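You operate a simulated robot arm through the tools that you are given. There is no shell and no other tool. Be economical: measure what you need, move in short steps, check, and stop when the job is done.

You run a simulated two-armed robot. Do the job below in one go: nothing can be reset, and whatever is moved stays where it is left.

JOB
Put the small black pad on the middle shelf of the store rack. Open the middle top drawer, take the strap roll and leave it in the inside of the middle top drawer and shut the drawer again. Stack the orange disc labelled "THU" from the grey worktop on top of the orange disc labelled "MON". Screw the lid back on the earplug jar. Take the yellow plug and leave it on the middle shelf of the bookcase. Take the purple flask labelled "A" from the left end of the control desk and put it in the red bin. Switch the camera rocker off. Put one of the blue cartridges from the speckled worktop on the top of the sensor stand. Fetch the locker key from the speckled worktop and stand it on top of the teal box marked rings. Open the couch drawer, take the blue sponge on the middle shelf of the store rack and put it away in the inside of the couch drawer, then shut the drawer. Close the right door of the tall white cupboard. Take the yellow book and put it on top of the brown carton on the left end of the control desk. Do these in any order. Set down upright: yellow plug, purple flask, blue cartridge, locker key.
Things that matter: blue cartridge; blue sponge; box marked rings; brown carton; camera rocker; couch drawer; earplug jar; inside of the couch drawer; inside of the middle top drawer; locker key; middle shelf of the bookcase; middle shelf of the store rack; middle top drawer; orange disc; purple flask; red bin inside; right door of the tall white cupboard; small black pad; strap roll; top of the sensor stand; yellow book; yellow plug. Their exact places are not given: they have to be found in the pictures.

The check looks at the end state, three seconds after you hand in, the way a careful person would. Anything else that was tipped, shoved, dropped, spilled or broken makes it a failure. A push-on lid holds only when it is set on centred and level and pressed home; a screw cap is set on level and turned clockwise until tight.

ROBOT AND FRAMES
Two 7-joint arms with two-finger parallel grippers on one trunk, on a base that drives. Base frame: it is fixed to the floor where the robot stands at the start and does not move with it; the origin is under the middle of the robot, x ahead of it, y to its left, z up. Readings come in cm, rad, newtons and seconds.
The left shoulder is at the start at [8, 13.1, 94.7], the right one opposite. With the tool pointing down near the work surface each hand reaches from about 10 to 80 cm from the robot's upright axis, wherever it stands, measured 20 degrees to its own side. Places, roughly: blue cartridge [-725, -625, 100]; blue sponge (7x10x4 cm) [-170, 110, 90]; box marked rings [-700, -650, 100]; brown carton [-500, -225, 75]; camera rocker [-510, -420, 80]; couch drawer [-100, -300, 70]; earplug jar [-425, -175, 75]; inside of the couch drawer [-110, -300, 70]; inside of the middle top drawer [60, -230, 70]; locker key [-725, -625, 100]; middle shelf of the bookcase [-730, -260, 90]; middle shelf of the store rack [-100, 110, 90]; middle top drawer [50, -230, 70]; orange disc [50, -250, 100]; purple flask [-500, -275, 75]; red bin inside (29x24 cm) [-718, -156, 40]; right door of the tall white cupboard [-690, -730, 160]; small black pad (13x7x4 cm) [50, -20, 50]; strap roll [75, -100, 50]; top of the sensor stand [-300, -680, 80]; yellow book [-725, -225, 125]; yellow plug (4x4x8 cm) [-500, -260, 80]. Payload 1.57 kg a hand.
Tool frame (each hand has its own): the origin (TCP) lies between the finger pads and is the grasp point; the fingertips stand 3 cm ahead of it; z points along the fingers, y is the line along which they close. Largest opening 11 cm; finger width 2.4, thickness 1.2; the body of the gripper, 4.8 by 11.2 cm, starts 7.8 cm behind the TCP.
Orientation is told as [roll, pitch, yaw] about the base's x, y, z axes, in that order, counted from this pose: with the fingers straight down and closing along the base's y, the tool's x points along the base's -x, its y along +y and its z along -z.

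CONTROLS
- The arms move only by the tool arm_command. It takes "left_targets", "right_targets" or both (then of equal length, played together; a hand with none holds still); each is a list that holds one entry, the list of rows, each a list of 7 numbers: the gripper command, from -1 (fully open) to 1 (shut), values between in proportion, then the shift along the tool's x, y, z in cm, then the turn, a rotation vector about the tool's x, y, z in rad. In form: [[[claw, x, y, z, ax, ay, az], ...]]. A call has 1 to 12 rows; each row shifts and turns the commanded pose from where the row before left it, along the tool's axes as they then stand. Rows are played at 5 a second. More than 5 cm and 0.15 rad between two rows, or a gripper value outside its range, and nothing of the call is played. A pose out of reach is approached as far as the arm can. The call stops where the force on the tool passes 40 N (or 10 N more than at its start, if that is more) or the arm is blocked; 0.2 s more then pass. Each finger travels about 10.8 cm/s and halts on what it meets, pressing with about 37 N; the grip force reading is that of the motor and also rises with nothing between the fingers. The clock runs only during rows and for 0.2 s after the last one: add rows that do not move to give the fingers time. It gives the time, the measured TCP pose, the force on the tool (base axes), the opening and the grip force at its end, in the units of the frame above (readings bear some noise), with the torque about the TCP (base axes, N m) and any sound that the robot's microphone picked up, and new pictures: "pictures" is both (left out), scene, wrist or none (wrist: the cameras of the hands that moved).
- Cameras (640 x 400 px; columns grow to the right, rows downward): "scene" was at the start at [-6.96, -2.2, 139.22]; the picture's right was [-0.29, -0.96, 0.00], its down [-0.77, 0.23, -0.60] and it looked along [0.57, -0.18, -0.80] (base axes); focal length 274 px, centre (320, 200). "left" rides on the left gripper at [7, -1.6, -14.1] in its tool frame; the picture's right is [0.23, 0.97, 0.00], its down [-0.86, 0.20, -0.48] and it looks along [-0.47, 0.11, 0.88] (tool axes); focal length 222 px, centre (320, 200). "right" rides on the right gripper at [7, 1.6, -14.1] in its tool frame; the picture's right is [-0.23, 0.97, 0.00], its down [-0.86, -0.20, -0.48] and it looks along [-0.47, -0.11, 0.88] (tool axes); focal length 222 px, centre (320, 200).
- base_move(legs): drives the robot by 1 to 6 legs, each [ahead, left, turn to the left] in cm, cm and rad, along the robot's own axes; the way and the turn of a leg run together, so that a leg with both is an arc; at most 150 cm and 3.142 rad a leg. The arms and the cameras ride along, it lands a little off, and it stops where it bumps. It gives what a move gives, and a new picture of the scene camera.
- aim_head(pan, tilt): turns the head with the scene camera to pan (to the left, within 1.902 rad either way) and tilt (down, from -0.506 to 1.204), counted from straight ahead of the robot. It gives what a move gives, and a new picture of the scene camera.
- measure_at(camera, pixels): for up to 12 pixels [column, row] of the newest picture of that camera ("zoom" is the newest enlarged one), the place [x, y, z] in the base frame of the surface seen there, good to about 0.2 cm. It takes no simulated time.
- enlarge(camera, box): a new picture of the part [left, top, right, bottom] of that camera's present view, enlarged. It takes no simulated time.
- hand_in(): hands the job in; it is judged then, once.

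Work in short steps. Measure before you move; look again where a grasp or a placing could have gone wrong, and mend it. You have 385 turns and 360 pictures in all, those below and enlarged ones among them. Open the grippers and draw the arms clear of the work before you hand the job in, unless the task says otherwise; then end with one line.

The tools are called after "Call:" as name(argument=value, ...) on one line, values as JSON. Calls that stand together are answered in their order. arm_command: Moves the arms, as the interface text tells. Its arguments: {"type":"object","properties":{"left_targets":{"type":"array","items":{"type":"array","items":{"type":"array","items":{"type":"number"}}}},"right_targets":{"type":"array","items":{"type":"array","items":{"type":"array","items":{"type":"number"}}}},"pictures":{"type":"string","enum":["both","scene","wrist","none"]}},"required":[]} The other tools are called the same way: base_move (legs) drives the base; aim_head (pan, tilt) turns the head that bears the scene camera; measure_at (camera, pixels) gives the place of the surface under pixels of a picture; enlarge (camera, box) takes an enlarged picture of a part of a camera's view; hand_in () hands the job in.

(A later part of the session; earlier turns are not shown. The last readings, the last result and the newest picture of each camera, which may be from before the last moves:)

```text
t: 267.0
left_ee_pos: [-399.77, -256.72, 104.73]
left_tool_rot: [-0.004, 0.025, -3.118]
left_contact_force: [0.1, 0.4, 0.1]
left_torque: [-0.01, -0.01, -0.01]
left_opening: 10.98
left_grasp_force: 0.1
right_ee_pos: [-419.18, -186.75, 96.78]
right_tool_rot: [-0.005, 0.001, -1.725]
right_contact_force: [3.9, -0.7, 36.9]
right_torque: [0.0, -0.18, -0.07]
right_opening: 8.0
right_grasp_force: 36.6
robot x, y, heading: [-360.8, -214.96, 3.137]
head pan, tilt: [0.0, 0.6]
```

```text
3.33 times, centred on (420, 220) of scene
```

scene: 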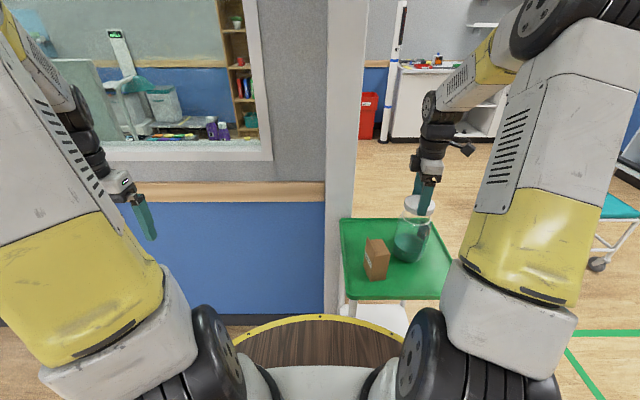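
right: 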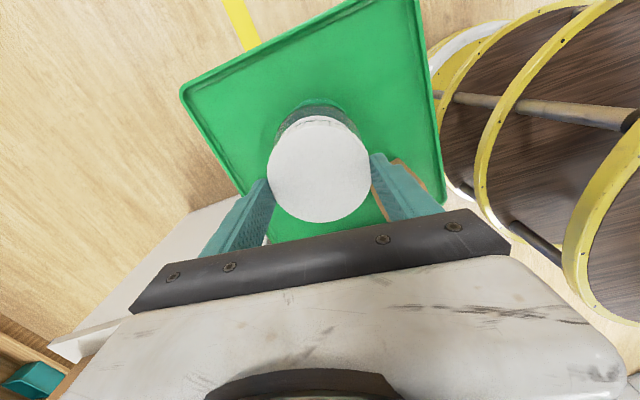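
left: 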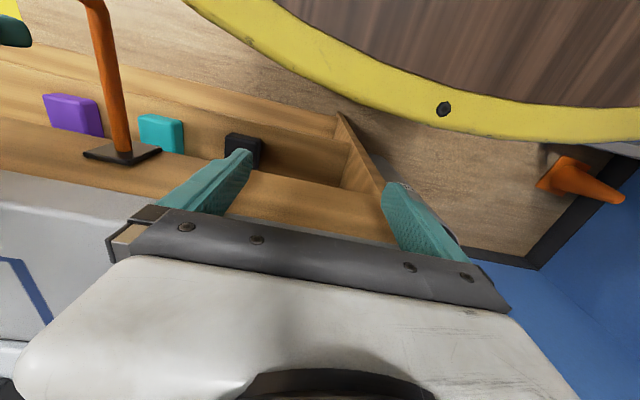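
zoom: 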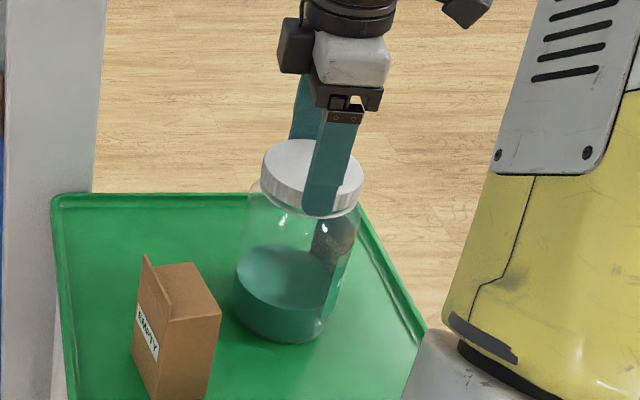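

It rests on the rim (37 N). I ease slightly and turn clockwise 1.8 rad, following it down a little.

Call:
arm_command(right_targets=[[[1, 0, 0, -0.2, 0, 0, 0.1], [1, 0, 0, 0.02, 0, 0, 0.15], [1, 0, 0, 0.02, 0, 0, 0.15], [1, 0, 0, 0.02, 0, 0, 0.15], [1, 0, 0, 0.02, 0, 0, 0.15], [1, 0, 0, 0.02, 0, 0, 0.15], [1, 0, 0, 0.02, 0, 0, 0.15], [1, 0, 0, 0.02, 0, 0, 0.15], [1, 0, 0, 0.02, 0, 0, 0.15], [1, 0, 0, 0.02, 0, 0, 0.15], [1, 0, 0, 0.02, 0, 0, 0.15], [1, 0, 0, 0.02, 0, 0, 0.15]]], pictures="none")

Call:
enlarge(camera="scene", box=[370, 160, 470, 280])

```text
t: 269.6
left_ee_pos: [-399.9, -256.68, 104.76]
left_tool_rot: [-0.004, 0.025, -3.12]
left_contact_force: [0.7, -0.7, 0.1]
left_torque: [-0.05, 0.0, -0.01]
left_opening: 11.02
left_grasp_force: 0.0
right_ee_pos: [-419.08, -186.71, 96.75]
right_tool_rot: [-0.002, 0.0, 2.806]
right_contact_force: [6.7, 6.5, 24.1]
right_torque: [0.54, -0.58, 0.06]
right_opening: 7.93
right_grasp_force: 37.3
robot x, y, heading: [-361.39, -214.99, 3.138]
head pan, tilt: [0.0, 0.6]
```

```text
3.33 times, centred on (420, 220) of scene
```

zoom: 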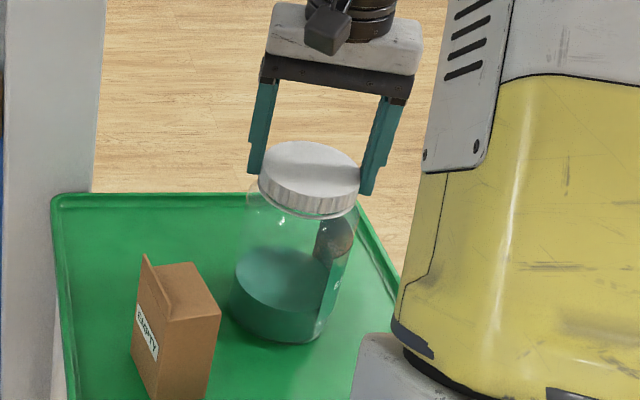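

The jar stays put and the lid turned; not tight yet. I continue clockwise another 1.8 rad.

Call:
arm_command(right_targets=[[[1, 0.06, -0.12, 0.02, 0, 0, 0.15], [1, 0, 0, 0.02, 0, 0, 0.15], [1, 0, 0, 0.02, 0, 0, 0.15], [1, 0, 0, 0.02, 0, 0, 0.15], [1, 0, 0, 0.02, 0, 0, 0.15], [1, 0, 0, 0.02, 0, 0, 0.15], [1, 0, 0, 0.02, 0, 0, 0.15], [1, 0, 0, 0.02, 0, 0, 0.15], [1, 0, 0, 0.02, 0, 0, 0.15], [1, 0, 0, 0.02, 0, 0, 0.15], [1, 0, 0, 0.02, 0, 0, 0.15], [1, 0, 0, 0.02, 0, 0, 0.15]]], pictures="none")

Call:
enlarge(camera="scene", box=[370, 160, 470, 280])

```text
t: 272.2
left_ee_pos: [-399.83, -256.76, 104.77]
left_tool_rot: [-0.004, 0.025, -3.12]
left_contact_force: [-0.2, 0.2, -0.1]
left_torque: [0.0, 0.03, 0.0]
left_opening: 11.01
left_grasp_force: 0.1
right_ee_pos: [-418.94, -186.67, 96.29]
right_tool_rot: [0.002, 0.001, 1.006]
right_contact_force: [6.3, 3.1, 33.2]
right_torque: [0.04, -0.15, 0.02]
right_opening: 7.99
right_grasp_force: 37.1
robot x, y, heading: [-361.14, -215.23, 3.14]
head pan, tilt: [0.0, 0.6]
```

```text
3.33 times, centred on (420, 220) of scene
```

zoom: 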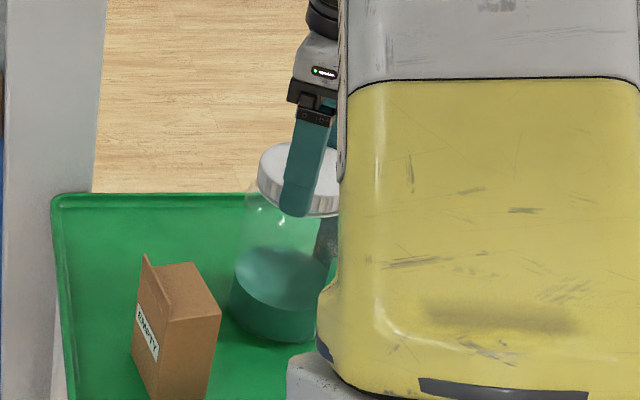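

It has gone down 0.5 cm; threads are engaging. Continue clockwise.

Call:
arm_command(right_targets=[[[1, 0, 0, 0.02, 0, 0, 0.15], [1, 0, 0, 0.02, 0, 0, 0.15], [1, 0, 0, 0.02, 0, 0, 0.15], [1, 0, 0, 0.02, 0, 0, 0.15], [1, 0, 0, 0.02, 0, 0, 0.15], [1, 0, 0, 0.02, 0, 0, 0.15], [1, 0, 0, 0.02, 0, 0, 0.15], [1, 0, 0, 0.02, 0, 0, 0.15]]], pictures="none")

```text
t: 274.0
left_ee_pos: [-399.81, -256.76, 104.78]
left_tool_rot: [-0.003, 0.028, -3.119]
left_contact_force: [0.1, -0.4, 0.2]
left_torque: [-0.02, -0.02, 0.0]
left_opening: 10.99
left_grasp_force: 0.0
right_ee_pos: [-419.05, -186.91, 96.32]
right_tool_rot: [-0.001, 0.002, -0.19]
right_contact_force: [0.8, -7.3, 24.9]
right_torque: [-0.59, 0.43, 0.11]
right_opening: 7.95
right_grasp_force: 37.1
robot x, y, heading: [-361.58, -215.53, 3.135]
head pan, tilt: [0.0, 0.6]
```

Call:
arm_command(right_targets=[[[1, 0, 0, 0.03, 0, 0, 0.15], [1, 0, 0, 0.03, 0, 0, 0.15], [1, 0, 0, 0.03, 0, 0, 0.15], [1, 0, 0, 0.03, 0, 0, 0.15], [1, 0, 0, 0.03, 0, 0, 0.15], [1, 0, 0, 0.03, 0, 0, 0.15], [1, 0, 0, 0.03, 0, 0, 0.15], [1, 0, 0, 0.03, 0, 0, 0.15]]], pictures="scene")

```text
t: 275.8
left_ee_pos: [-399.88, -256.64, 104.87]
left_tool_rot: [-0.003, 0.028, -3.118]
left_contact_force: [0.6, 0.1, 0.2]
left_torque: [0.03, 0.02, -0.04]
left_opening: 11.0
left_grasp_force: 0.1
right_ee_pos: [-419.03, -186.77, 96.03]
right_tool_rot: [-0.001, 0.0, -1.089]
right_contact_force: [-0.1, 0.3, 2.2]
right_torque: [-0.17, 0.01, -0.02]
right_opening: 7.96
right_grasp_force: 37.1
right hand out of reach, approached as far as the arm can: row 7, 8
robot x, y, heading: [-361.47, -215.2, 3.139]
head pan, tilt: [0.0, 0.6]
```

scene: 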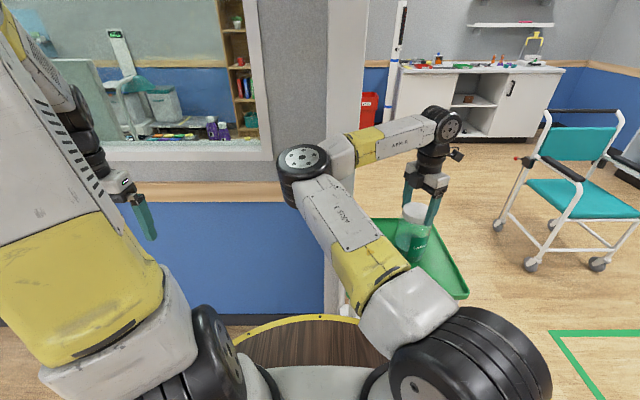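

Turned 5.65 rad in all, and the arm is now at its wrist limit. I check the lid closely.

Call:
enlarge(camera="scene", box=[360, 180, 480, 300])

```text
3.33 times, centred on (420, 240) of scene
```

zoom: 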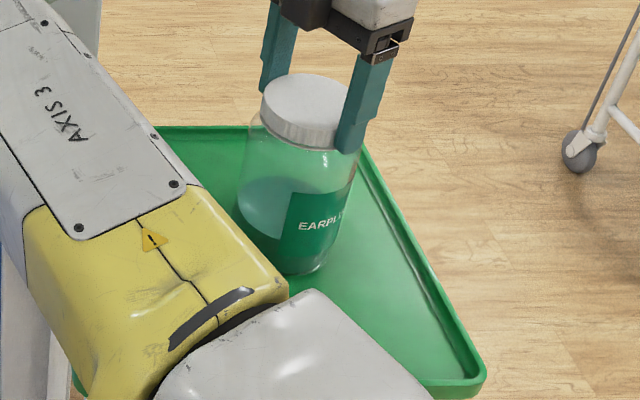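

The label has now swung round a little, so the jar turned with the lid at the end, when the down-force was low. I regrip: open, rise, and wind the hand back counter-clockwise.

Call:
arm_command(right_targets=[[[0, 0, 0, 0, 0, 0, 0], [-0.7, 0, 0, 0, 0, 0, 0], [-0.7, 0, 0, -2, 0, 0, 0], [-0.7, 0, 0, -2, 0, 0, -0.15], [-0.7, 0, 0, 0, 0, 0, -0.15], [-0.7, 0, 0, 0, 0, 0, -0.15], [-0.7, 0, 0, 0, 0, 0, -0.15], [-0.7, 0, 0, 0, 0, 0, -0.15], [-0.7, 0, 0, 0, 0, 0, -0.15], [-0.7, 0, 0, 0, 0, 0, -0.15], [-0.7, 0, 0, 0, 0, 0, -0.15], [-0.7, 0, 0, 0, 0, 0, -0.15]]], pictures="none")

Call:
arm_command(right_targets=[[[-0.7, 0, 0, 0, 0, 0, -0.15], [-0.7, 0, 0, 0, 0, 0, -0.15], [-0.7, 0, 0, 0, 0, 0, -0.15], [-0.7, 0, 0, 0, 0, 0, -0.15], [-0.7, 0, 0, 0, 0, 0, -0.15], [-0.7, 0, 0, 0, 0, 0, -0.15], [-0.7, 0, 0, 0, 0, 0, -0.15], [-0.7, 0, 0, 0, 0, 0, -0.15], [-0.7, 0, 0, 0, 0, 0, -0.15], [-0.7, 0, 0, 0, 0, 0, -0.15], [-0.7, 0, 0, 0, 0, 0, -0.15], [-0.7, 0, 0, 0, 0, 0, -0.15]]], pictures="both")

```text
t: 278.4
left_ee_pos: [-399.85, -256.74, 104.82]
left_tool_rot: [-0.005, 0.027, -3.118]
left_contact_force: [-0.2, -0.9, -1.0]
left_torque: [0.01, 0.0, -0.03]
left_opening: 10.98
left_grasp_force: 0.1
right_ee_pos: [-419.17, -186.75, 100.03]
right_tool_rot: [0.002, 0.0, 0.261]
right_contact_force: [-0.2, -0.4, 0.4]
right_torque: [0.02, -0.01, 0.07]
right_opening: 9.36
right_grasp_force: 0.0
robot x, y, heading: [-361.52, -214.72, 3.138]
head pan, tilt: [0.0, 0.6]
```

```text
t: 281.0
left_ee_pos: [-399.91, -256.7, 104.76]
left_tool_rot: [-0.004, 0.026, -3.118]
left_contact_force: [-0.3, 0.4, 0.2]
left_torque: [-0.01, -0.01, 0.01]
left_opening: 10.98
left_grasp_force: 0.0
right_ee_pos: [-419.14, -186.71, 99.91]
right_tool_rot: [0.001, 0.0, 2.064]
right_contact_force: [-0.4, 0.3, -0.4]
right_torque: [-0.02, -0.01, -0.01]
right_opening: 9.34
right_grasp_force: 0.1
robot x, y, heading: [-360.99, -214.96, 3.138]
head pan, tilt: [0.0, 0.6]
```

scene: 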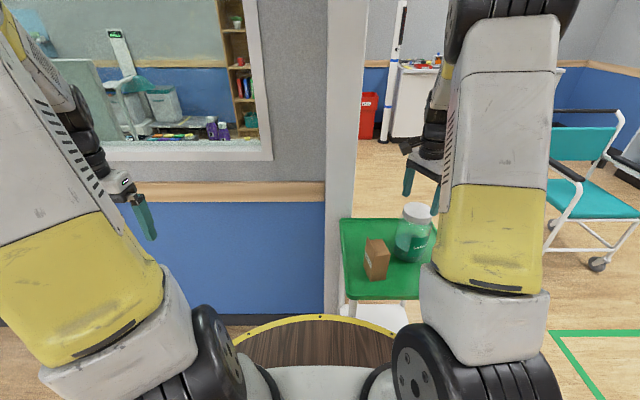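
right: 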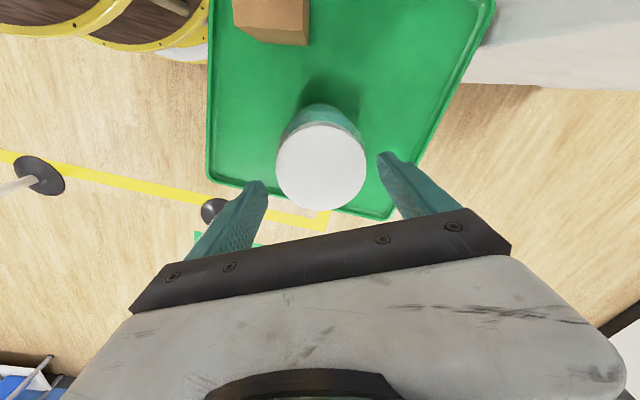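

The lid sits on and the box is undisturbed. I measure lid height and level, then wind back further.

Call:
measure_at(camera="right", pixels=[[284, 165], [358, 165], [320, 130], [320, 205], [320, 165]])

Call:
arm_command(right_targets=[[[-0.7, 0, 0, 0, 0, 0, -0.15], [-0.7, 0, 0, 0, 0, 0, -0.15], [-0.7, 0, 0, 0, 0, 0, -0.15], [-0.7, 0, 0, 0, 0, 0, -0.15], [-0.7, 0, 0, 0, 0, 0, -0.15], [-0.7, 0, 0, 0, 0, 0, -0.15], [-0.7, 0, 0, 0, 0, 0, -0.15], [-0.7, 0, 0, 0, 0, 0, -0.15], [-0.7, 0, 0, 0, 0, 0, -0.15], [-0.7, 0, 0, 2, 0, 0, -0.15], [-0.7, 0, 0, 1.7, 0, 0, 0]]], pictures="none")

```text
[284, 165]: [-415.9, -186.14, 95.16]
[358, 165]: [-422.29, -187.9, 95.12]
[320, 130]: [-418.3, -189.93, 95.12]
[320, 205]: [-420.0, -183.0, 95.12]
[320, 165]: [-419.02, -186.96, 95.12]
```

```text
t: 283.4
left_ee_pos: [-399.94, -256.72, 104.77]
left_tool_rot: [-0.004, 0.026, -3.119]
left_contact_force: [-0.4, 0.2, -1.4]
left_torque: [0.01, 0.03, 0.02]
left_opening: 11.0
left_grasp_force: 0.0
right_ee_pos: [-419.05, -186.79, 96.17]
right_tool_rot: [0.0, 0.001, -2.725]
right_contact_force: [-0.6, 0.1, -0.2]
right_torque: [0.0, -0.01, 0.0]
right_opening: 9.37
right_grasp_force: 0.1
robot x, y, heading: [-361.49, -214.99, 3.139]
head pan, tilt: [0.0, 0.6]
```

The lid top reads 95.1, higher than a seated lid should be (rim 93). I look from the scene camera at how it sits.

Call:
enlarge(camera="scene", box=[370, 180, 450, 280])

```text
4.00 times, centred on (410, 230) of scene
```

zoom: 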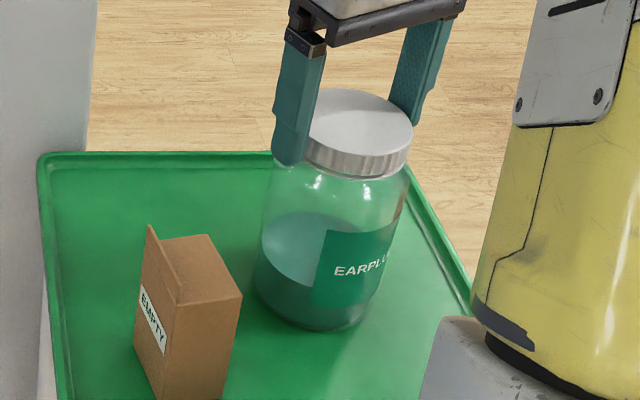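

Call:
measure_at(camera="zoom", pixels=[[360, 120], [360, 150], [355, 160], [357, 172], [335, 165], [390, 165], [345, 200], [320, 205], [350, 260], [310, 325], [330, 180], [340, 190]])

```text
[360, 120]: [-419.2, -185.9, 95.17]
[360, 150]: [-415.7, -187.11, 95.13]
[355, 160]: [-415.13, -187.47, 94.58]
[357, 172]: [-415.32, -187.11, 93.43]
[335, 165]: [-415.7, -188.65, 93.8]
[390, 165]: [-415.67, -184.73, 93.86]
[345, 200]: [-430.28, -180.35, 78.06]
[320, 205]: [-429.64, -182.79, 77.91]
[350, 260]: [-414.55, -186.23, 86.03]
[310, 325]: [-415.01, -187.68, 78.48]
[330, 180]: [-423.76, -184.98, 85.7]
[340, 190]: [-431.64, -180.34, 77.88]
```

The lid's bottom is at 93.4, just on the rim, so it hasn't threaded down yet. I regrip at the proper height, press, and turn again clockwise.

Call:
arm_command(right_targets=[[[-0.7, 0, 0, -0.6, 0, 0, 0], [0, 0, 0, 0, 0, 0, 0], [1, 0, 0, 0, 0, 0, 0], [1, 0, 0, 0, 0, 0, 0], [1, 0, 0, 0.2, 0, 0, 0], [1, 0, 0, 0.2, 0, 0, 0], [1, 0, 0, 0.1, 0, 0, 0.1], [1, 0, 0, 0, 0, 0, 0.1], [1, 0, 0, 0, 0, 0, 0.1], [1, 0, 0, 0, 0, 0, 0.1], [1, 0, 0, 0, 0, 0, 0.1], [1, 0, 0, 0, 0, 0, 0.1]]], pictures="none")

```text
t: 286.0
left_ee_pos: [-399.82, -256.74, 104.76]
left_tool_rot: [-0.003, 0.025, -3.117]
left_contact_force: [1.0, 0.2, 0.1]
left_torque: [0.03, 0.03, 0.01]
left_opening: 10.99
left_grasp_force: 0.1
right_ee_pos: [-418.97, -186.78, 96.25]
right_tool_rot: [-0.002, 0.001, 2.956]
right_contact_force: [-0.9, -0.5, 28.1]
right_torque: [-0.01, 0.17, 0.24]
right_opening: 7.95
right_grasp_force: 37.1
robot x, y, heading: [-360.68, -215.06, 3.142]
head pan, tilt: [0.0, 0.6]
```

Resisting torque 0.24 N·m at 28 N. I keep turning and then look whether the jar turns along.

Call:
arm_command(right_targets=[[[1, 0, 0, 0, 0, 0, 0.12], [1, 0, 0, 0, 0, 0, 0.12], [1, 0, 0, 0, 0, 0, 0.12], [1, 0, 0, 0, 0, 0, 0.12], [1, 0, 0, 0, 0, 0, 0.12], [1, 0, 0, 0, 0, 0, 0.12], [1, 0, 0, 0, 0, 0, 0.12], [1, 0, 0, 0, 0, 0, 0.12]]], pictures="none")

Call:
enlarge(camera="scene", box=[370, 180, 450, 280])

```text
t: 287.8
left_ee_pos: [-399.94, -256.66, 104.65]
left_tool_rot: [-0.004, 0.026, -3.12]
left_contact_force: [-0.4, 0.8, 0.2]
left_torque: [-0.04, 0.01, 0.02]
left_opening: 11.03
left_grasp_force: 0.0
right_ee_pos: [-418.91, -186.79, 96.25]
right_tool_rot: [-0.004, 0.0, 1.995]
right_contact_force: [0.2, -0.5, 5.4]
right_torque: [-0.02, 0.03, 0.09]
right_opening: 7.99
right_grasp_force: 36.8
robot x, y, heading: [-361.2, -214.86, 3.139]
head pan, tilt: [0.0, 0.6]
```

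```text
4.00 times, centred on (410, 230) of scene
```

zoom: 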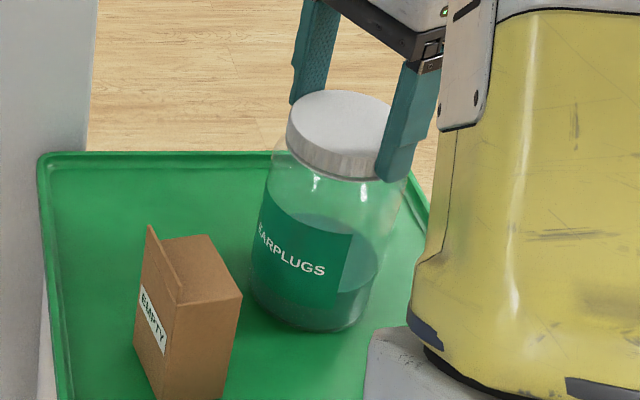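

Lid and jar now turn together. To learn whether the thread is engaged, I lift the lid 1 cm and look whether the jar comes with it.

Call:
arm_command(right_targets=[[[1, 0, 0, -0.5, 0, 0, 0], [1, 0, 0, -0.5, 0, 0, 0], [1, 0, 0, -0.5, 0, 0, 0]]], pictures="none")

Call:
enlarge(camera="scene", box=[370, 180, 450, 280])

```text
t: 288.6
left_ee_pos: [-399.86, -256.68, 104.73]
left_tool_rot: [-0.003, 0.026, -3.118]
left_contact_force: [-0.5, 0.5, 0.3]
left_torque: [-0.01, -0.05, -0.02]
left_opening: 11.0
left_grasp_force: 0.1
right_ee_pos: [-419.04, -186.61, 97.81]
right_tool_rot: [-0.002, 0.0, 2.0]
right_contact_force: [-0.1, -0.1, -3.4]
right_torque: [0.0, -0.03, 0.02]
right_opening: 7.98
right_grasp_force: 36.7
robot x, y, heading: [-361.14, -214.95, 3.134]
head pan, tilt: [0.0, 0.6]
```

```text
4.00 times, centred on (410, 230) of scene
```

zoom: 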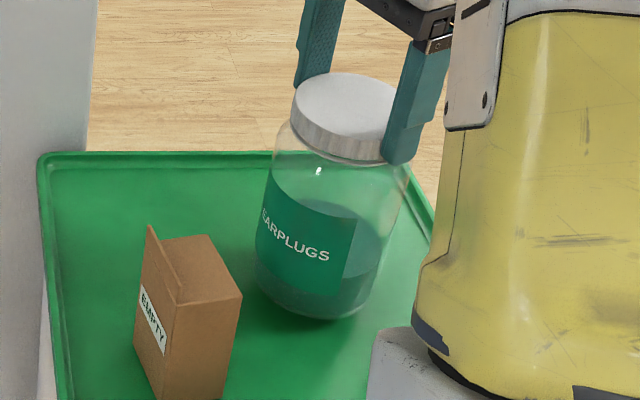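

The jar comes up with the lid: threaded, and it locked after the free turning. I set it back down, give a last pressed clockwise twist, release and rise.

Call:
arm_command(right_targets=[[[1, 0, 0, 0.5, 0, 0, 0], [1, 0, 0, 0.5, 0, 0, 0], [1, 0, 0, 0.5, 0, 0, 0], [1, 0, 0, 0.2, 0, 0, 0], [1, 0, 0, 0.1, 0, 0, 0.15], [1, 0, 0, 0, 0, 0, 0.15], [1, 0, 0, 0, 0, 0, 0.1], [1, 0, 0, -0.3, 0, 0, 0], [0, 0, 0, 0, 0, 0, 0], [-0.7, 0, 0, 0, 0, 0, 0], [-0.7, 0, 0, -3, 0, 0, 0], [-0.7, 0, 0, -4, 0, 0, 0]]], pictures="none")

Call:
arm_command(right_targets=[[[-0.7, 0, 0, -4, 0, 0, -0.15], [-0.7, 0, 0, -3, 0, 0, -0.15], [-0.7, 0, 0, 0, 0, 0, -0.15], [-0.7, 0, 0, 0, 0, 0, -0.15], [-0.7, 0, 0, 0, 0, 0, -0.15], [-0.7, 0, 0, 0, 0, 0, -0.15], [-0.7, 0, 0, 0, 0, 0, -0.15], [-0.7, 0, 0, 0, 0, 0, -0.15], [-0.7, 0, 0, 0, 0, 0, -0.15], [-0.7, 0, 0, 0, 0, 0, -0.15]]], pictures="scene")

```text
t: 291.2
left_ee_pos: [-399.92, -256.69, 104.65]
left_tool_rot: [-0.005, 0.027, -3.119]
left_contact_force: [0.3, 1.3, -0.2]
left_torque: [-0.02, -0.03, 0.02]
left_opening: 10.99
left_grasp_force: 0.1
right_ee_pos: [-419.03, -186.66, 103.21]
right_tool_rot: [-0.001, 0.001, 1.596]
right_contact_force: [0.2, 0.4, 0.0]
right_torque: [-0.02, -0.02, 0.01]
right_opening: 9.32
right_grasp_force: 0.0
robot x, y, heading: [-361.01, -214.72, 3.136]
head pan, tilt: [0.0, 0.6]
```

```text
t: 293.4
left_ee_pos: [-399.88, -256.74, 104.77]
left_tool_rot: [-0.004, 0.027, -3.119]
left_contact_force: [-0.1, 0.7, 0.5]
left_torque: [-0.03, -0.02, -0.01]
left_opening: 11.01
left_grasp_force: 0.1
right_ee_pos: [-419.14, -186.91, 110.17]
right_tool_rot: [0.0, 0.002, 3.099]
right_contact_force: [-0.6, 0.6, 0.0]
right_torque: [-0.02, -0.03, -0.01]
right_opening: 9.36
right_grasp_force: 0.2
robot x, y, heading: [-361.15, -214.56, 3.137]
head pan, tilt: [0.0, 0.6]
```

scene: 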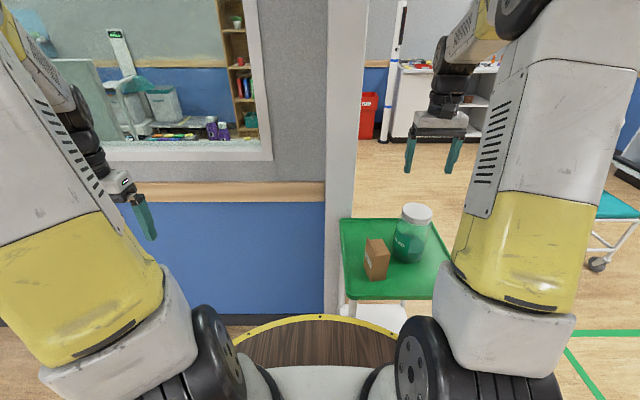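

The jar is closed and the tray undisturbed. I back away between the posts, and go round them toward the control room.

Call:
base_move(legs=[[-38, 0, 0], [0, -150, 0]])

Call:
aim_head(pan=0.15, tilt=0.35)

```text
t: 302.8
left_ee_pos: [-360.03, -107.33, 104.75]
left_tool_rot: [-0.002, 0.027, 3.122]
left_contact_force: [-0.1, -1.2, -0.5]
left_torque: [-0.03, -0.01, 0.0]
left_opening: 11.02
left_grasp_force: 0.1
right_ee_pos: [-376.42, -36.61, 110.3]
right_tool_rot: [0.0, 0.003, 3.058]
right_contact_force: [0.0, 0.5, -0.3]
right_torque: [0.0, 0.01, -0.01]
right_opening: 9.37
right_grasp_force: 0.2
robot x, y, heading: [-319.87, -66.83, 3.096]
head pan, tilt: [0.0, 0.6]
```

scene: 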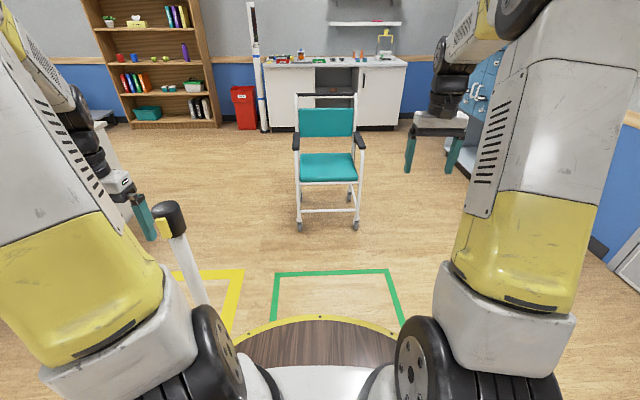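

```text
t: 303.5
left_ee_pos: [-359.94, -107.22, 104.75]
left_tool_rot: [-0.003, 0.026, 3.123]
left_contact_force: [0.0, 0.6, 0.4]
left_torque: [0.02, 0.0, 0.01]
left_opening: 11.01
left_grasp_force: 0.0
right_ee_pos: [-376.39, -36.62, 110.15]
right_tool_rot: [0.0, 0.0, 3.058]
right_contact_force: [-0.5, -0.6, -0.2]
right_torque: [-0.02, -0.01, 0.02]
right_opening: 9.35
right_grasp_force: 0.2
robot x, y, heading: [-319.67, -67.29, 3.092]
head pan, tilt: [0.15, 0.351]
```

scene: 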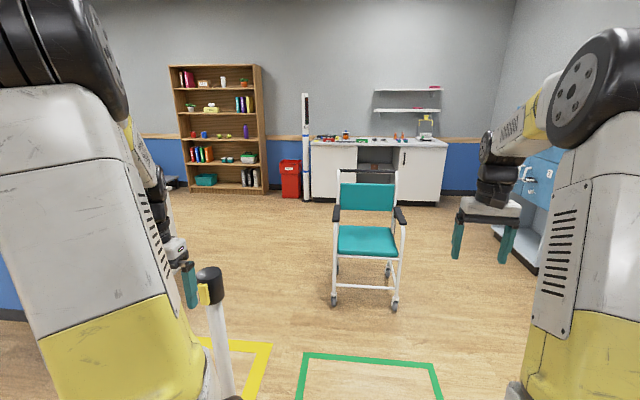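

I measure the chair, bookcase, bin and pole positions for the route.

Call:
measure_at(camera="scene", pixels=[[333, 300], [395, 305], [335, 262], [185, 190], [262, 192], [290, 185], [306, 195], [292, 165], [345, 195], [365, 250], [225, 140], [212, 108]])

Call:
enlarge(camera="scene", box=[160, 55, 320, 205])

```text
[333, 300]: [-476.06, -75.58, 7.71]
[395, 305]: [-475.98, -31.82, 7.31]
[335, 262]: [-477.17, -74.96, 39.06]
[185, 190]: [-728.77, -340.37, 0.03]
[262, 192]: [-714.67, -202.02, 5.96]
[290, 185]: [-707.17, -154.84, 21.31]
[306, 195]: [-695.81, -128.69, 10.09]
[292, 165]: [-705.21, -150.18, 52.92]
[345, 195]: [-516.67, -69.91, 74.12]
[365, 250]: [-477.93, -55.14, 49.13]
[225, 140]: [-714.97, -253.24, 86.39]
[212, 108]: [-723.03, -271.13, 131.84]
```

```text
2.67 times, centred on (240, 130) of scene
```

zoom: 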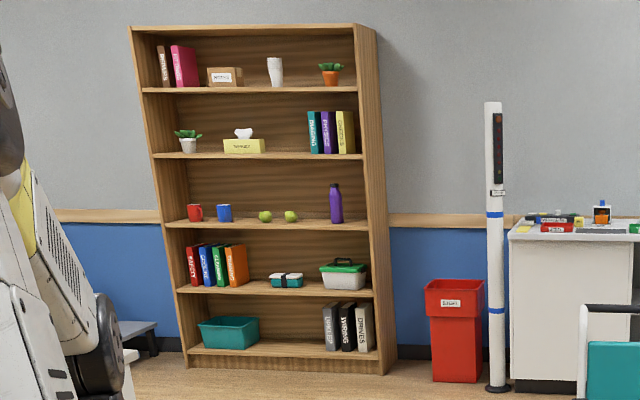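

Route: straight ahead past the post, then left between stand and chair, into the control room.

Call:
base_move(legs=[[0, -7, 0.048], [105, 0, 0], [0, 75, 0], [125, 0, 0]])

Call:
aim_head(pan=1.3, tilt=0.4)

```text
t: 319.2
left_ee_pos: [-591.17, -173.99, 104.82]
left_tool_rot: [-0.004, 0.026, -3.126]
left_contact_force: [0.7, -0.2, -0.2]
left_torque: [0.0, -0.02, 0.01]
left_opening: 11.0
left_grasp_force: 0.1
right_ee_pos: [-609.9, -103.76, 110.28]
right_tool_rot: [0.0, 0.001, 3.091]
right_contact_force: [0.1, -0.1, 0.2]
right_torque: [-0.01, 0.0, -0.02]
right_opening: 9.35
right_grasp_force: 0.0
robot x, y, heading: [-552.26, -132.4, 3.13]
head pan, tilt: [0.15, 0.351]
```

scene: 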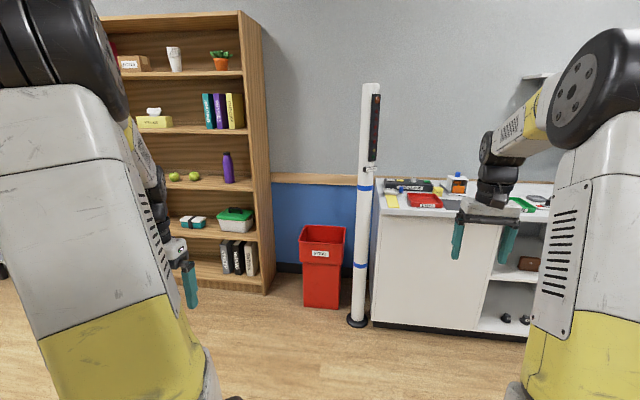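

```text
t: 320.6
left_ee_pos: [-591.17, -173.94, 104.71]
left_tool_rot: [-0.005, 0.027, -3.125]
left_contact_force: [0.1, 0.3, -1.0]
left_torque: [-0.01, 0.0, -0.01]
left_opening: 10.99
left_grasp_force: 0.1
right_ee_pos: [-609.98, -103.94, 110.25]
right_tool_rot: [0.0, 0.001, 3.09]
right_contact_force: [0.0, -0.4, 0.2]
right_torque: [0.02, -0.03, 0.0]
right_opening: 9.34
right_grasp_force: 0.0
robot x, y, heading: [-552.11, -132.49, 3.129]
head pan, tilt: [1.3, 0.4]
```

scene: 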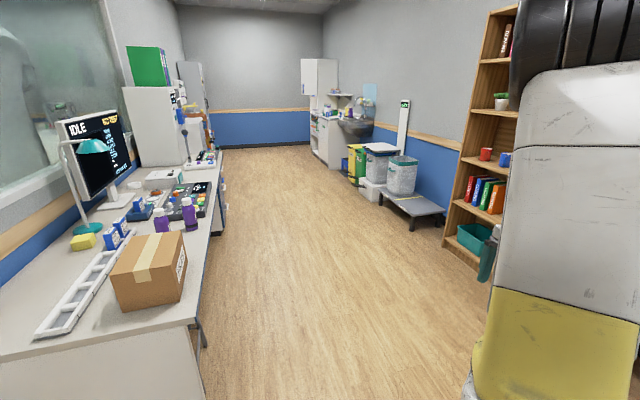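

The control desk with the brown carton and two purple flasks is in view. I enlarge the near end.

Call:
enlarge(camera="scene", box=[40, 160, 240, 320])

Call:
measure_at(camera="scene", pixels=[[162, 215], [190, 213], [150, 250], [180, 245], [120, 262], [83, 240], [120, 225], [188, 318], [210, 240], [205, 170], [335, 170], [420, 205]])

```text
2.50 times, centred on (140, 240) of scene
```

zoom: 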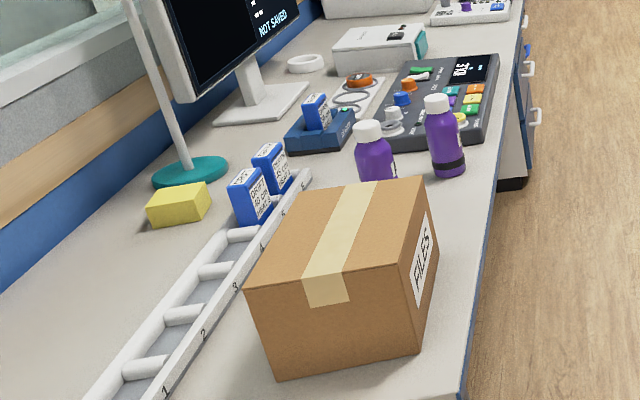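

```text
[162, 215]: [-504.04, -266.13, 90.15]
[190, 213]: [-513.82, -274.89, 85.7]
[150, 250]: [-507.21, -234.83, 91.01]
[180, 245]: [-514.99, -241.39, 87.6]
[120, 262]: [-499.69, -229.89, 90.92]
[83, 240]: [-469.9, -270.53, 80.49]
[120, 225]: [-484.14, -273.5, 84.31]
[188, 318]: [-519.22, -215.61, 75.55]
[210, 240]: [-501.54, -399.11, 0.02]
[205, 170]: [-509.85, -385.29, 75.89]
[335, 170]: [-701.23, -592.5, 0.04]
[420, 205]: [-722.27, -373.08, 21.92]
```

I turn to face the desk (+x) and drive in front of it.

Call:
base_move(legs=[[30, 0, 0], [0, 0, 3.14], [0, -125, 0]])

Call:
aim_head(pan=0.0, tilt=0.55)

```text
t: 335.9
left_ee_pos: [-540.68, -212.14, 104.82]
left_tool_rot: [-0.002, 0.028, 0.054]
left_contact_force: [-0.4, 0.0, -1.0]
left_torque: [-0.02, -0.03, 0.0]
left_opening: 11.02
left_grasp_force: 0.1
right_ee_pos: [-519.07, -281.5, 110.15]
right_tool_rot: [-0.001, 0.002, -0.008]
right_contact_force: [0.5, 0.0, 0.0]
right_torque: [0.02, 0.0, 0.01]
right_opening: 9.32
right_grasp_force: 0.0
robot x, y, heading: [-578.01, -255.41, 0.029]
head pan, tilt: [1.3, 0.4]
```

scene: 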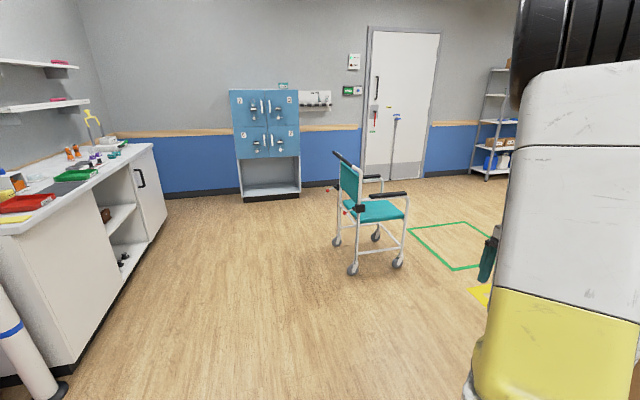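

```text
t: 337.3
left_ee_pos: [-540.8, -212.33, 104.85]
left_tool_rot: [-0.002, 0.026, 0.056]
left_contact_force: [-0.8, -0.7, 0.1]
left_torque: [-0.03, -0.01, 0.02]
left_opening: 10.99
left_grasp_force: 0.1
right_ee_pos: [-519.04, -281.39, 110.3]
right_tool_rot: [0.001, 0.002, -0.009]
right_contact_force: [-0.1, 0.6, -0.3]
right_torque: [0.0, -0.03, -0.01]
right_opening: 9.37
right_grasp_force: 0.1
robot x, y, heading: [-577.84, -255.25, 0.028]
head pan, tilt: [0.0, 0.55]
```

scene: 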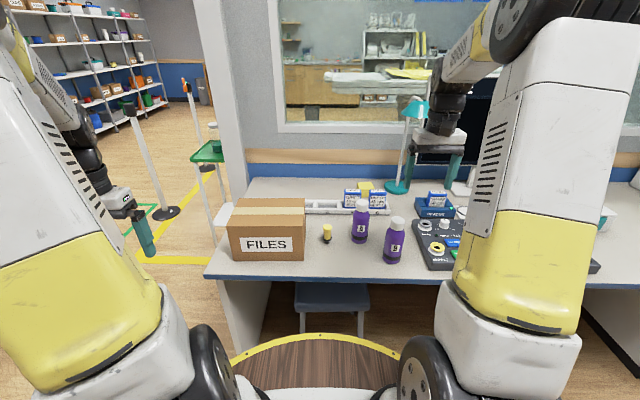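

Now I see a small yellow plug at (327,233) and flasks at (361,220), (394,240). I enlarge for labels and measure.

Call:
enlarge(camera="scene", box=[300, 170, 420, 275])

Call:
measure_at(camera="scene", pixels=[[327, 238], [327, 228], [323, 228], [331, 228], [361, 228], [353, 228], [369, 228], [361, 201], [394, 242], [394, 219], [265, 210], [303, 255]])

```text
3.81 times, centred on (360, 222) of scene
```

zoom: 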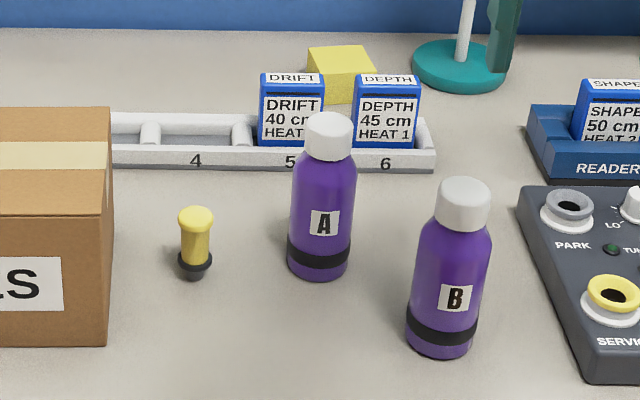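

```text
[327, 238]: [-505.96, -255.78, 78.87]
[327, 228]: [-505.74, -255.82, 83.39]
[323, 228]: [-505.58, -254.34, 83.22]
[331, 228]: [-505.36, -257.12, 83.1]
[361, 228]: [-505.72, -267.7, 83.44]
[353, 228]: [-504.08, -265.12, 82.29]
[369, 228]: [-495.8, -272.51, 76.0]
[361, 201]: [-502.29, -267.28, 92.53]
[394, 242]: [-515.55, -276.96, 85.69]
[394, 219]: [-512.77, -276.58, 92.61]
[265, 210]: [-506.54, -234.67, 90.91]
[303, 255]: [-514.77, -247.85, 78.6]
```

Flask A stands at ≈(−502.6,−267.6), the plug at ≈(−504.3,−255.8) with top z 84. I bring the right hand over flask A and view it.

Call:
arm_command(right_targets=[[[-0.7, -4.1, 3.4, 0, 0, 0, 0], [-0.7, -4.1, 3.4, 0, 0, 0, 0], [-0.7, -4.1, 3.4, 0, 0, 0, 0], [-0.7, -4.1, 3.4, 0, 0, 0, 0]]], pictures="wrist")

```text
refused: row 1 steps farther than a row can; nothing moved
```

The step was a bit long; I split it finer.

Call:
arm_command(right_targets=[[[-0.7, -3.3, 2.75, 0, 0, 0, 0], [-0.7, -3.3, 2.75, 0, 0, 0, 0], [-0.7, -3.3, 2.75, 0, 0, 0, 0], [-0.7, -3.3, 2.75, 0, 0, 0, 0], [-0.7, -3.2, 2.75, 0, 0, 0, 0]]], pictures="wrist")

```text
t: 338.5
left_ee_pos: [-540.81, -212.07, 104.83]
left_tool_rot: [-0.003, 0.027, 0.055]
left_contact_force: [-0.4, -0.7, 1.5]
left_torque: [0.01, -0.02, -0.01]
left_opening: 11.02
left_grasp_force: 0.0
right_ee_pos: [-502.89, -267.92, 110.33]
right_tool_rot: [-0.001, 0.002, -0.011]
right_contact_force: [-1.8, -1.6, 0.5]
right_torque: [0.04, -0.05, -0.01]
right_opening: 9.34
right_grasp_force: 0.0
robot x, y, heading: [-577.78, -255.2, 0.027]
head pan, tilt: [0.0, 0.55]
```

right: 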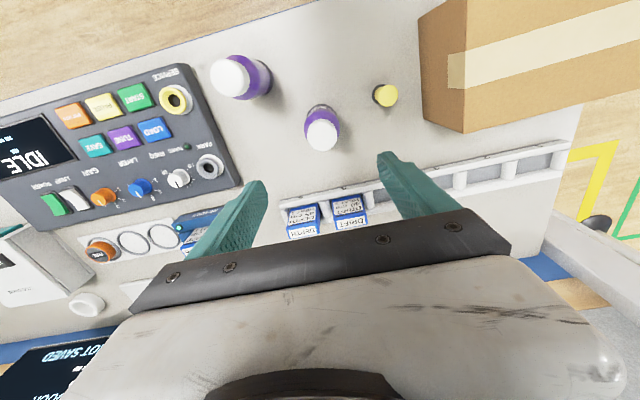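

Call:
measure_at(camera="right", pixels=[[308, 136], [336, 136], [322, 150], [322, 122], [322, 136], [386, 96], [378, 96], [394, 96], [386, 88], [386, 105]])

```text
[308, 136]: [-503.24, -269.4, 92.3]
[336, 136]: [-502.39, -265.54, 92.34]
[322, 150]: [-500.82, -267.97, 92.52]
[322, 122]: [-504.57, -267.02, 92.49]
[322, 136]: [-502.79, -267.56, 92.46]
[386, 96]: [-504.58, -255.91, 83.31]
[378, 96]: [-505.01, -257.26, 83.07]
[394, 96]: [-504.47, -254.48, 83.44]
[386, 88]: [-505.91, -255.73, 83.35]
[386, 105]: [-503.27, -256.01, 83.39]
```

Centre (−502.75,−267.5). I descend 19.3 cm onto the cap, grip and lift slightly.

Call:
arm_command(right_targets=[[[-0.7, 0, 0.4, 4, 0, 0, 0], [-0.7, 0, 0, 4, 0, 0, 0], [-0.7, 0, 0, 4, 0, 0, 0], [-0.7, 0, 0, 4, 0, 0, 0], [-0.7, 0, 0, 3.3, 0, 0, 0], [0, 0, 0, 0, 0, 0, 0], [1, 0, 0, 0, 0, 0, 0], [1, 0, 0, 0, 0, 0, 0], [1, 0, 0, 0, 0, 0, 0], [1, 0, 0, -1, 0, 0, 0], [1, 0, 0, -3, 0, 0, 0]]], pictures="wrist")

```text
t: 340.9
left_ee_pos: [-540.76, -212.13, 104.67]
left_tool_rot: [-0.005, 0.026, 0.056]
left_contact_force: [0.6, 0.0, -0.5]
left_torque: [0.0, -0.01, -0.01]
left_opening: 10.99
left_grasp_force: 0.0
right_ee_pos: [-502.7, -267.58, 95.04]
right_tool_rot: [0.001, 0.002, -0.009]
right_contact_force: [0.0, -0.2, -2.6]
right_torque: [-0.01, 0.05, -0.02]
right_opening: 4.24
right_grasp_force: 37.3
robot x, y, heading: [-577.58, -255.19, 0.031]
head pan, tilt: [0.0, 0.55]
```

right: 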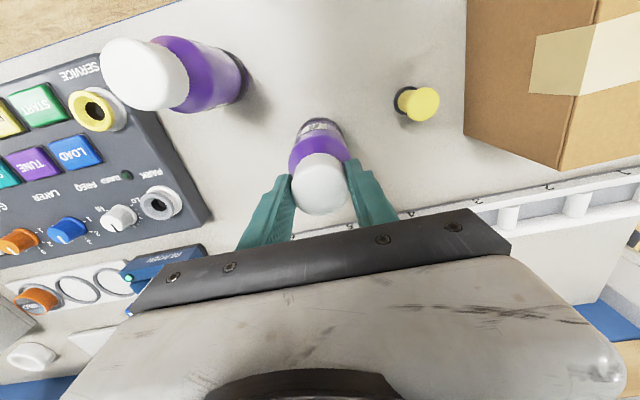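

Flask A is held. I lift and retract the right hand, and pitch the left hand forward while drawing it inward for the plug; base backs 15 cm first.

Call:
arm_command(right_targets=[[[1, 0, 0, -4, 0, 0, 0], [1, 0, 0, -4, 0, 0, 0], [1, 0, 0, -4, 0, 0, 0], [1, 0, 0, -4, 0, 0, 0]]], pictures="none")

Call:
base_move(legs=[[-18, 0, 0], [0, 0, -0.028]])

Call:
arm_command(right_targets=[[[1, 2, -1.5, 0, 0, 0, 0], [1, 2, -1.5, 0, 0, 0, 0], [1, 2, -1.5, 0, 0, 0, 0], [1, 2, -1.5, 0, 0, 0, 0], [1, 2, -1.5, 0, 0, 0, 0], [1, 2, -1.5, 0, 0, 0, 0], [1, 2, -1.5, 0, 0, 0, 0], [1, 2, -1.5, 0, 0, 0, 0]]], left_targets=[[[-0.2, -2, -2, 1.5, 0, -0.1375, 0], [-0.2, -1.78, -2, 1.76, 0, -0.1375, 0], [-0.2, -1.52, -2, 1.99, 0, -0.1375, 0], [-0.2, -1.23, -2, 2.18, 0, -0.1375, 0], [-0.2, -0.92, -2, 2.33, 0, -0.1375, 0], [-0.2, -0.59, -2, 2.43, 0, -0.1375, 0], [-0.2, -0.26, -2, 2.49, 0, -0.1375, 0], [-0.2, 0.09, -2, 2.5, 0, -0.1375, 0]]], pictures="scene")

```text
t: 341.9
left_ee_pos: [-540.73, -212.26, 104.76]
left_tool_rot: [-0.005, 0.027, 0.056]
left_contact_force: [0.6, -0.2, 0.1]
left_torque: [0.02, 0.0, 0.0]
left_opening: 11.02
left_grasp_force: 0.0
right_ee_pos: [-502.66, -267.53, 111.03]
right_tool_rot: [0.001, 0.003, -0.009]
right_contact_force: [-0.7, 0.0, -2.5]
right_torque: [0.0, 0.0, 0.0]
right_opening: 4.24
right_grasp_force: 36.7
robot x, y, heading: [-578.14, -255.22, 0.027]
head pan, tilt: [0.0, 0.55]
```

```text
t: 343.8
left_ee_pos: [-557.57, -213.77, 104.8]
left_tool_rot: [-0.003, 0.025, 0.028]
left_contact_force: [0.6, 0.1, 0.0]
left_torque: [0.01, 0.01, 0.01]
left_opening: 11.02
left_grasp_force: 0.1
right_ee_pos: [-521.1, -270.19, 110.95]
right_tool_rot: [0.0, 0.001, -0.038]
right_contact_force: [0.4, 0.4, -2.5]
right_torque: [0.0, -0.02, 0.0]
right_opening: 4.25
right_grasp_force: 37.4
robot x, y, heading: [-595.9, -255.47, -0.004]
head pan, tilt: [0.0, 0.55]
```

scene: 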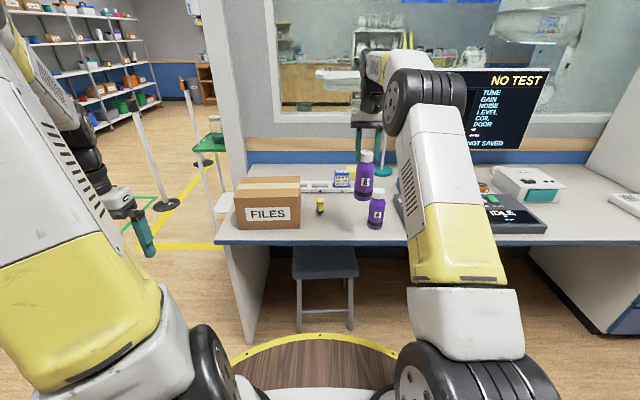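

```text
t: 345.6
left_ee_pos: [-541.21, -228.43, 93.1]
left_tool_rot: [-0.051, -1.007, 0.052]
left_contact_force: [0.0, -0.1, 0.0]
left_torque: [0.0, 0.01, 0.02]
left_opening: 6.62
left_grasp_force: 0.0
left hand out of reach, approached as far as the arm can: row 5, 7, 8
right_ee_pos: [-537.73, -281.6, 110.95]
right_tool_rot: [-0.001, 0.003, -0.037]
right_contact_force: [0.3, 0.8, -1.0]
right_torque: [-0.02, 0.01, -0.01]
right_opening: 4.24
right_grasp_force: 37.3
robot x, y, heading: [-595.84, -255.49, 0.0]
head pan, tilt: [0.0, 0.55]
```

scene: 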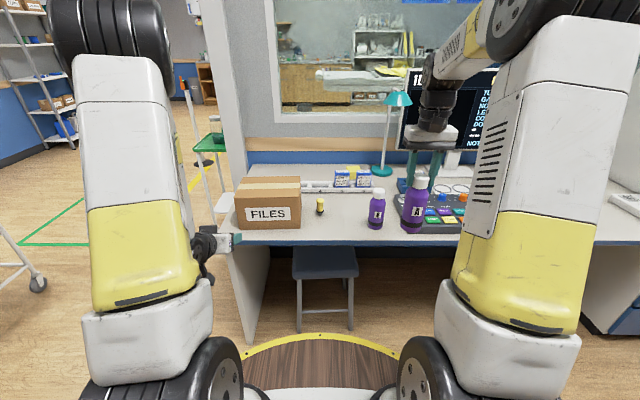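

Left hand is pitched to φ≈1.0. I strafe 27.5 right to line it up with the plug, then lower it.

Call:
base_move(legs=[[0, -27.5, 0]])

Call:
arm_command(left_targets=[[[-0.2, 3.6, 0, 2.07, 0, -0.03, 0], [-0.2, 3.6, 0, 2.07, 0, -0.03, 0], [-0.2, 3.6, 0, 2.07, 0, -0.03, 0]]], pictures="wrist")

```text
t: 347.5
left_ee_pos: [-541.1, -256.39, 93.22]
left_tool_rot: [-0.053, -1.006, 0.052]
left_contact_force: [0.3, 0.4, 0.7]
left_torque: [0.0, -0.03, 0.02]
left_opening: 6.62
left_grasp_force: 0.2
right_ee_pos: [-537.57, -309.37, 111.1]
right_tool_rot: [-0.001, 0.0, -0.039]
right_contact_force: [0.2, -0.3, -2.7]
right_torque: [0.03, 0.03, 0.0]
right_opening: 4.23
right_grasp_force: 36.9
robot x, y, heading: [-595.83, -282.86, 0.001]
head pan, tilt: [0.0, 0.55]
```

scene: 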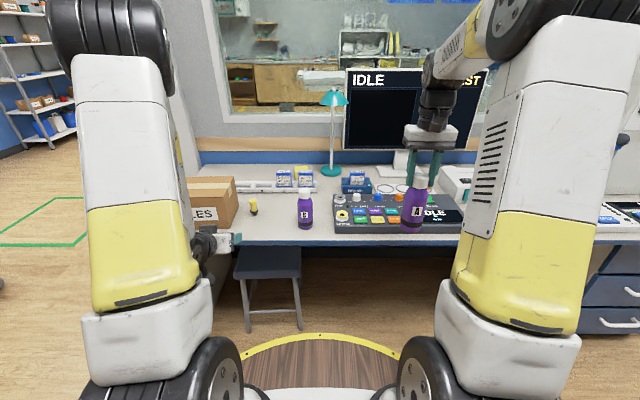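

```text
t: 348.3
left_ee_pos: [-541.4, -256.7, 80.71]
left_tool_rot: [-0.064, -1.1, 0.063]
left_contact_force: [-0.7, -0.6, 0.5]
left_torque: [-0.01, 0.0, 0.03]
left_opening: 6.61
left_grasp_force: 0.0
right_ee_pos: [-537.67, -309.26, 111.01]
right_tool_rot: [0.0, 0.002, -0.041]
right_contact_force: [-1.6, -0.4, -2.2]
right_torque: [0.0, 0.0, -0.02]
right_opening: 4.23
right_grasp_force: 36.8
robot x, y, heading: [-595.96, -283.15, 0.002]
head pan, tilt: [0.0, 0.55]
```

left: 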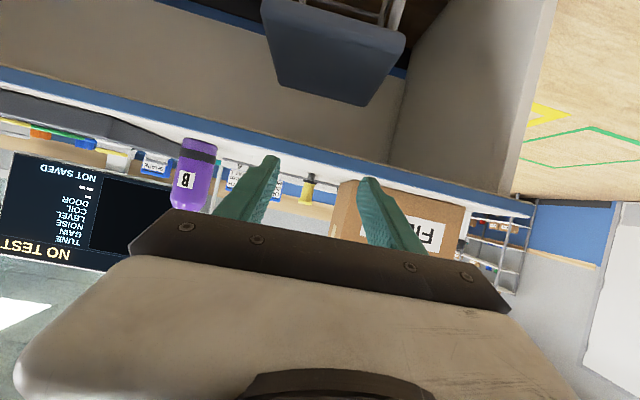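

The plug shows between the fingers at (308,188). I drive ahead 18, then check alignment.

Call:
base_move(legs=[[18, 0, 0]])

Call:
arm_command(left_targets=[[[-0.2, 0, 0.8, 0, 0, 0, 0]]], pictures="wrist")

```text
t: 349.8
left_ee_pos: [-523.3, -256.74, 80.82]
left_tool_rot: [-0.063, -1.096, 0.061]
left_contact_force: [1.5, 0.3, 0.4]
left_torque: [0.0, -0.01, -0.02]
left_opening: 6.59
left_grasp_force: 0.1
right_ee_pos: [-519.85, -309.38, 110.93]
right_tool_rot: [0.0, 0.0, -0.04]
right_contact_force: [0.5, -0.8, -1.8]
right_torque: [0.0, -0.01, -0.02]
right_opening: 4.24
right_grasp_force: 37.3
robot x, y, heading: [-577.98, -283.71, -0.004]
head pan, tilt: [0.0, 0.55]
```

scene: 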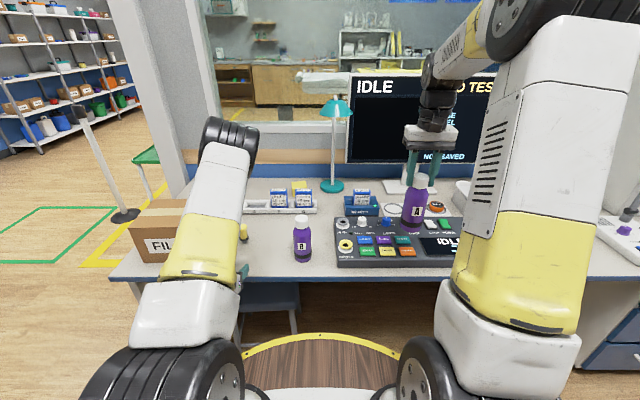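

```text
t: 350.2
left_ee_pos: [-523.38, -255.96, 80.67]
left_tool_rot: [-0.063, -1.095, 0.063]
left_contact_force: [0.9, -0.1, -0.6]
left_torque: [-0.03, 0.03, 0.01]
left_opening: 6.58
left_grasp_force: 0.0
right_ee_pos: [-519.79, -309.48, 110.97]
right_tool_rot: [-0.001, 0.0, -0.042]
right_contact_force: [-0.4, 0.9, -3.0]
right_torque: [-0.02, 0.0, 0.01]
right_opening: 4.21
right_grasp_force: 37.1
robot x, y, heading: [-577.85, -283.37, -0.004]
head pan, tilt: [0.0, 0.55]
```

left: 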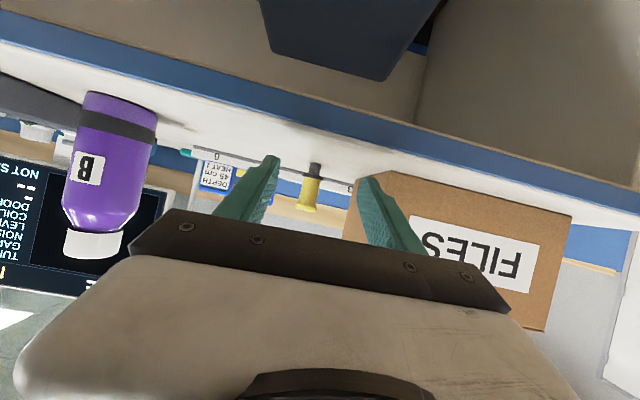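

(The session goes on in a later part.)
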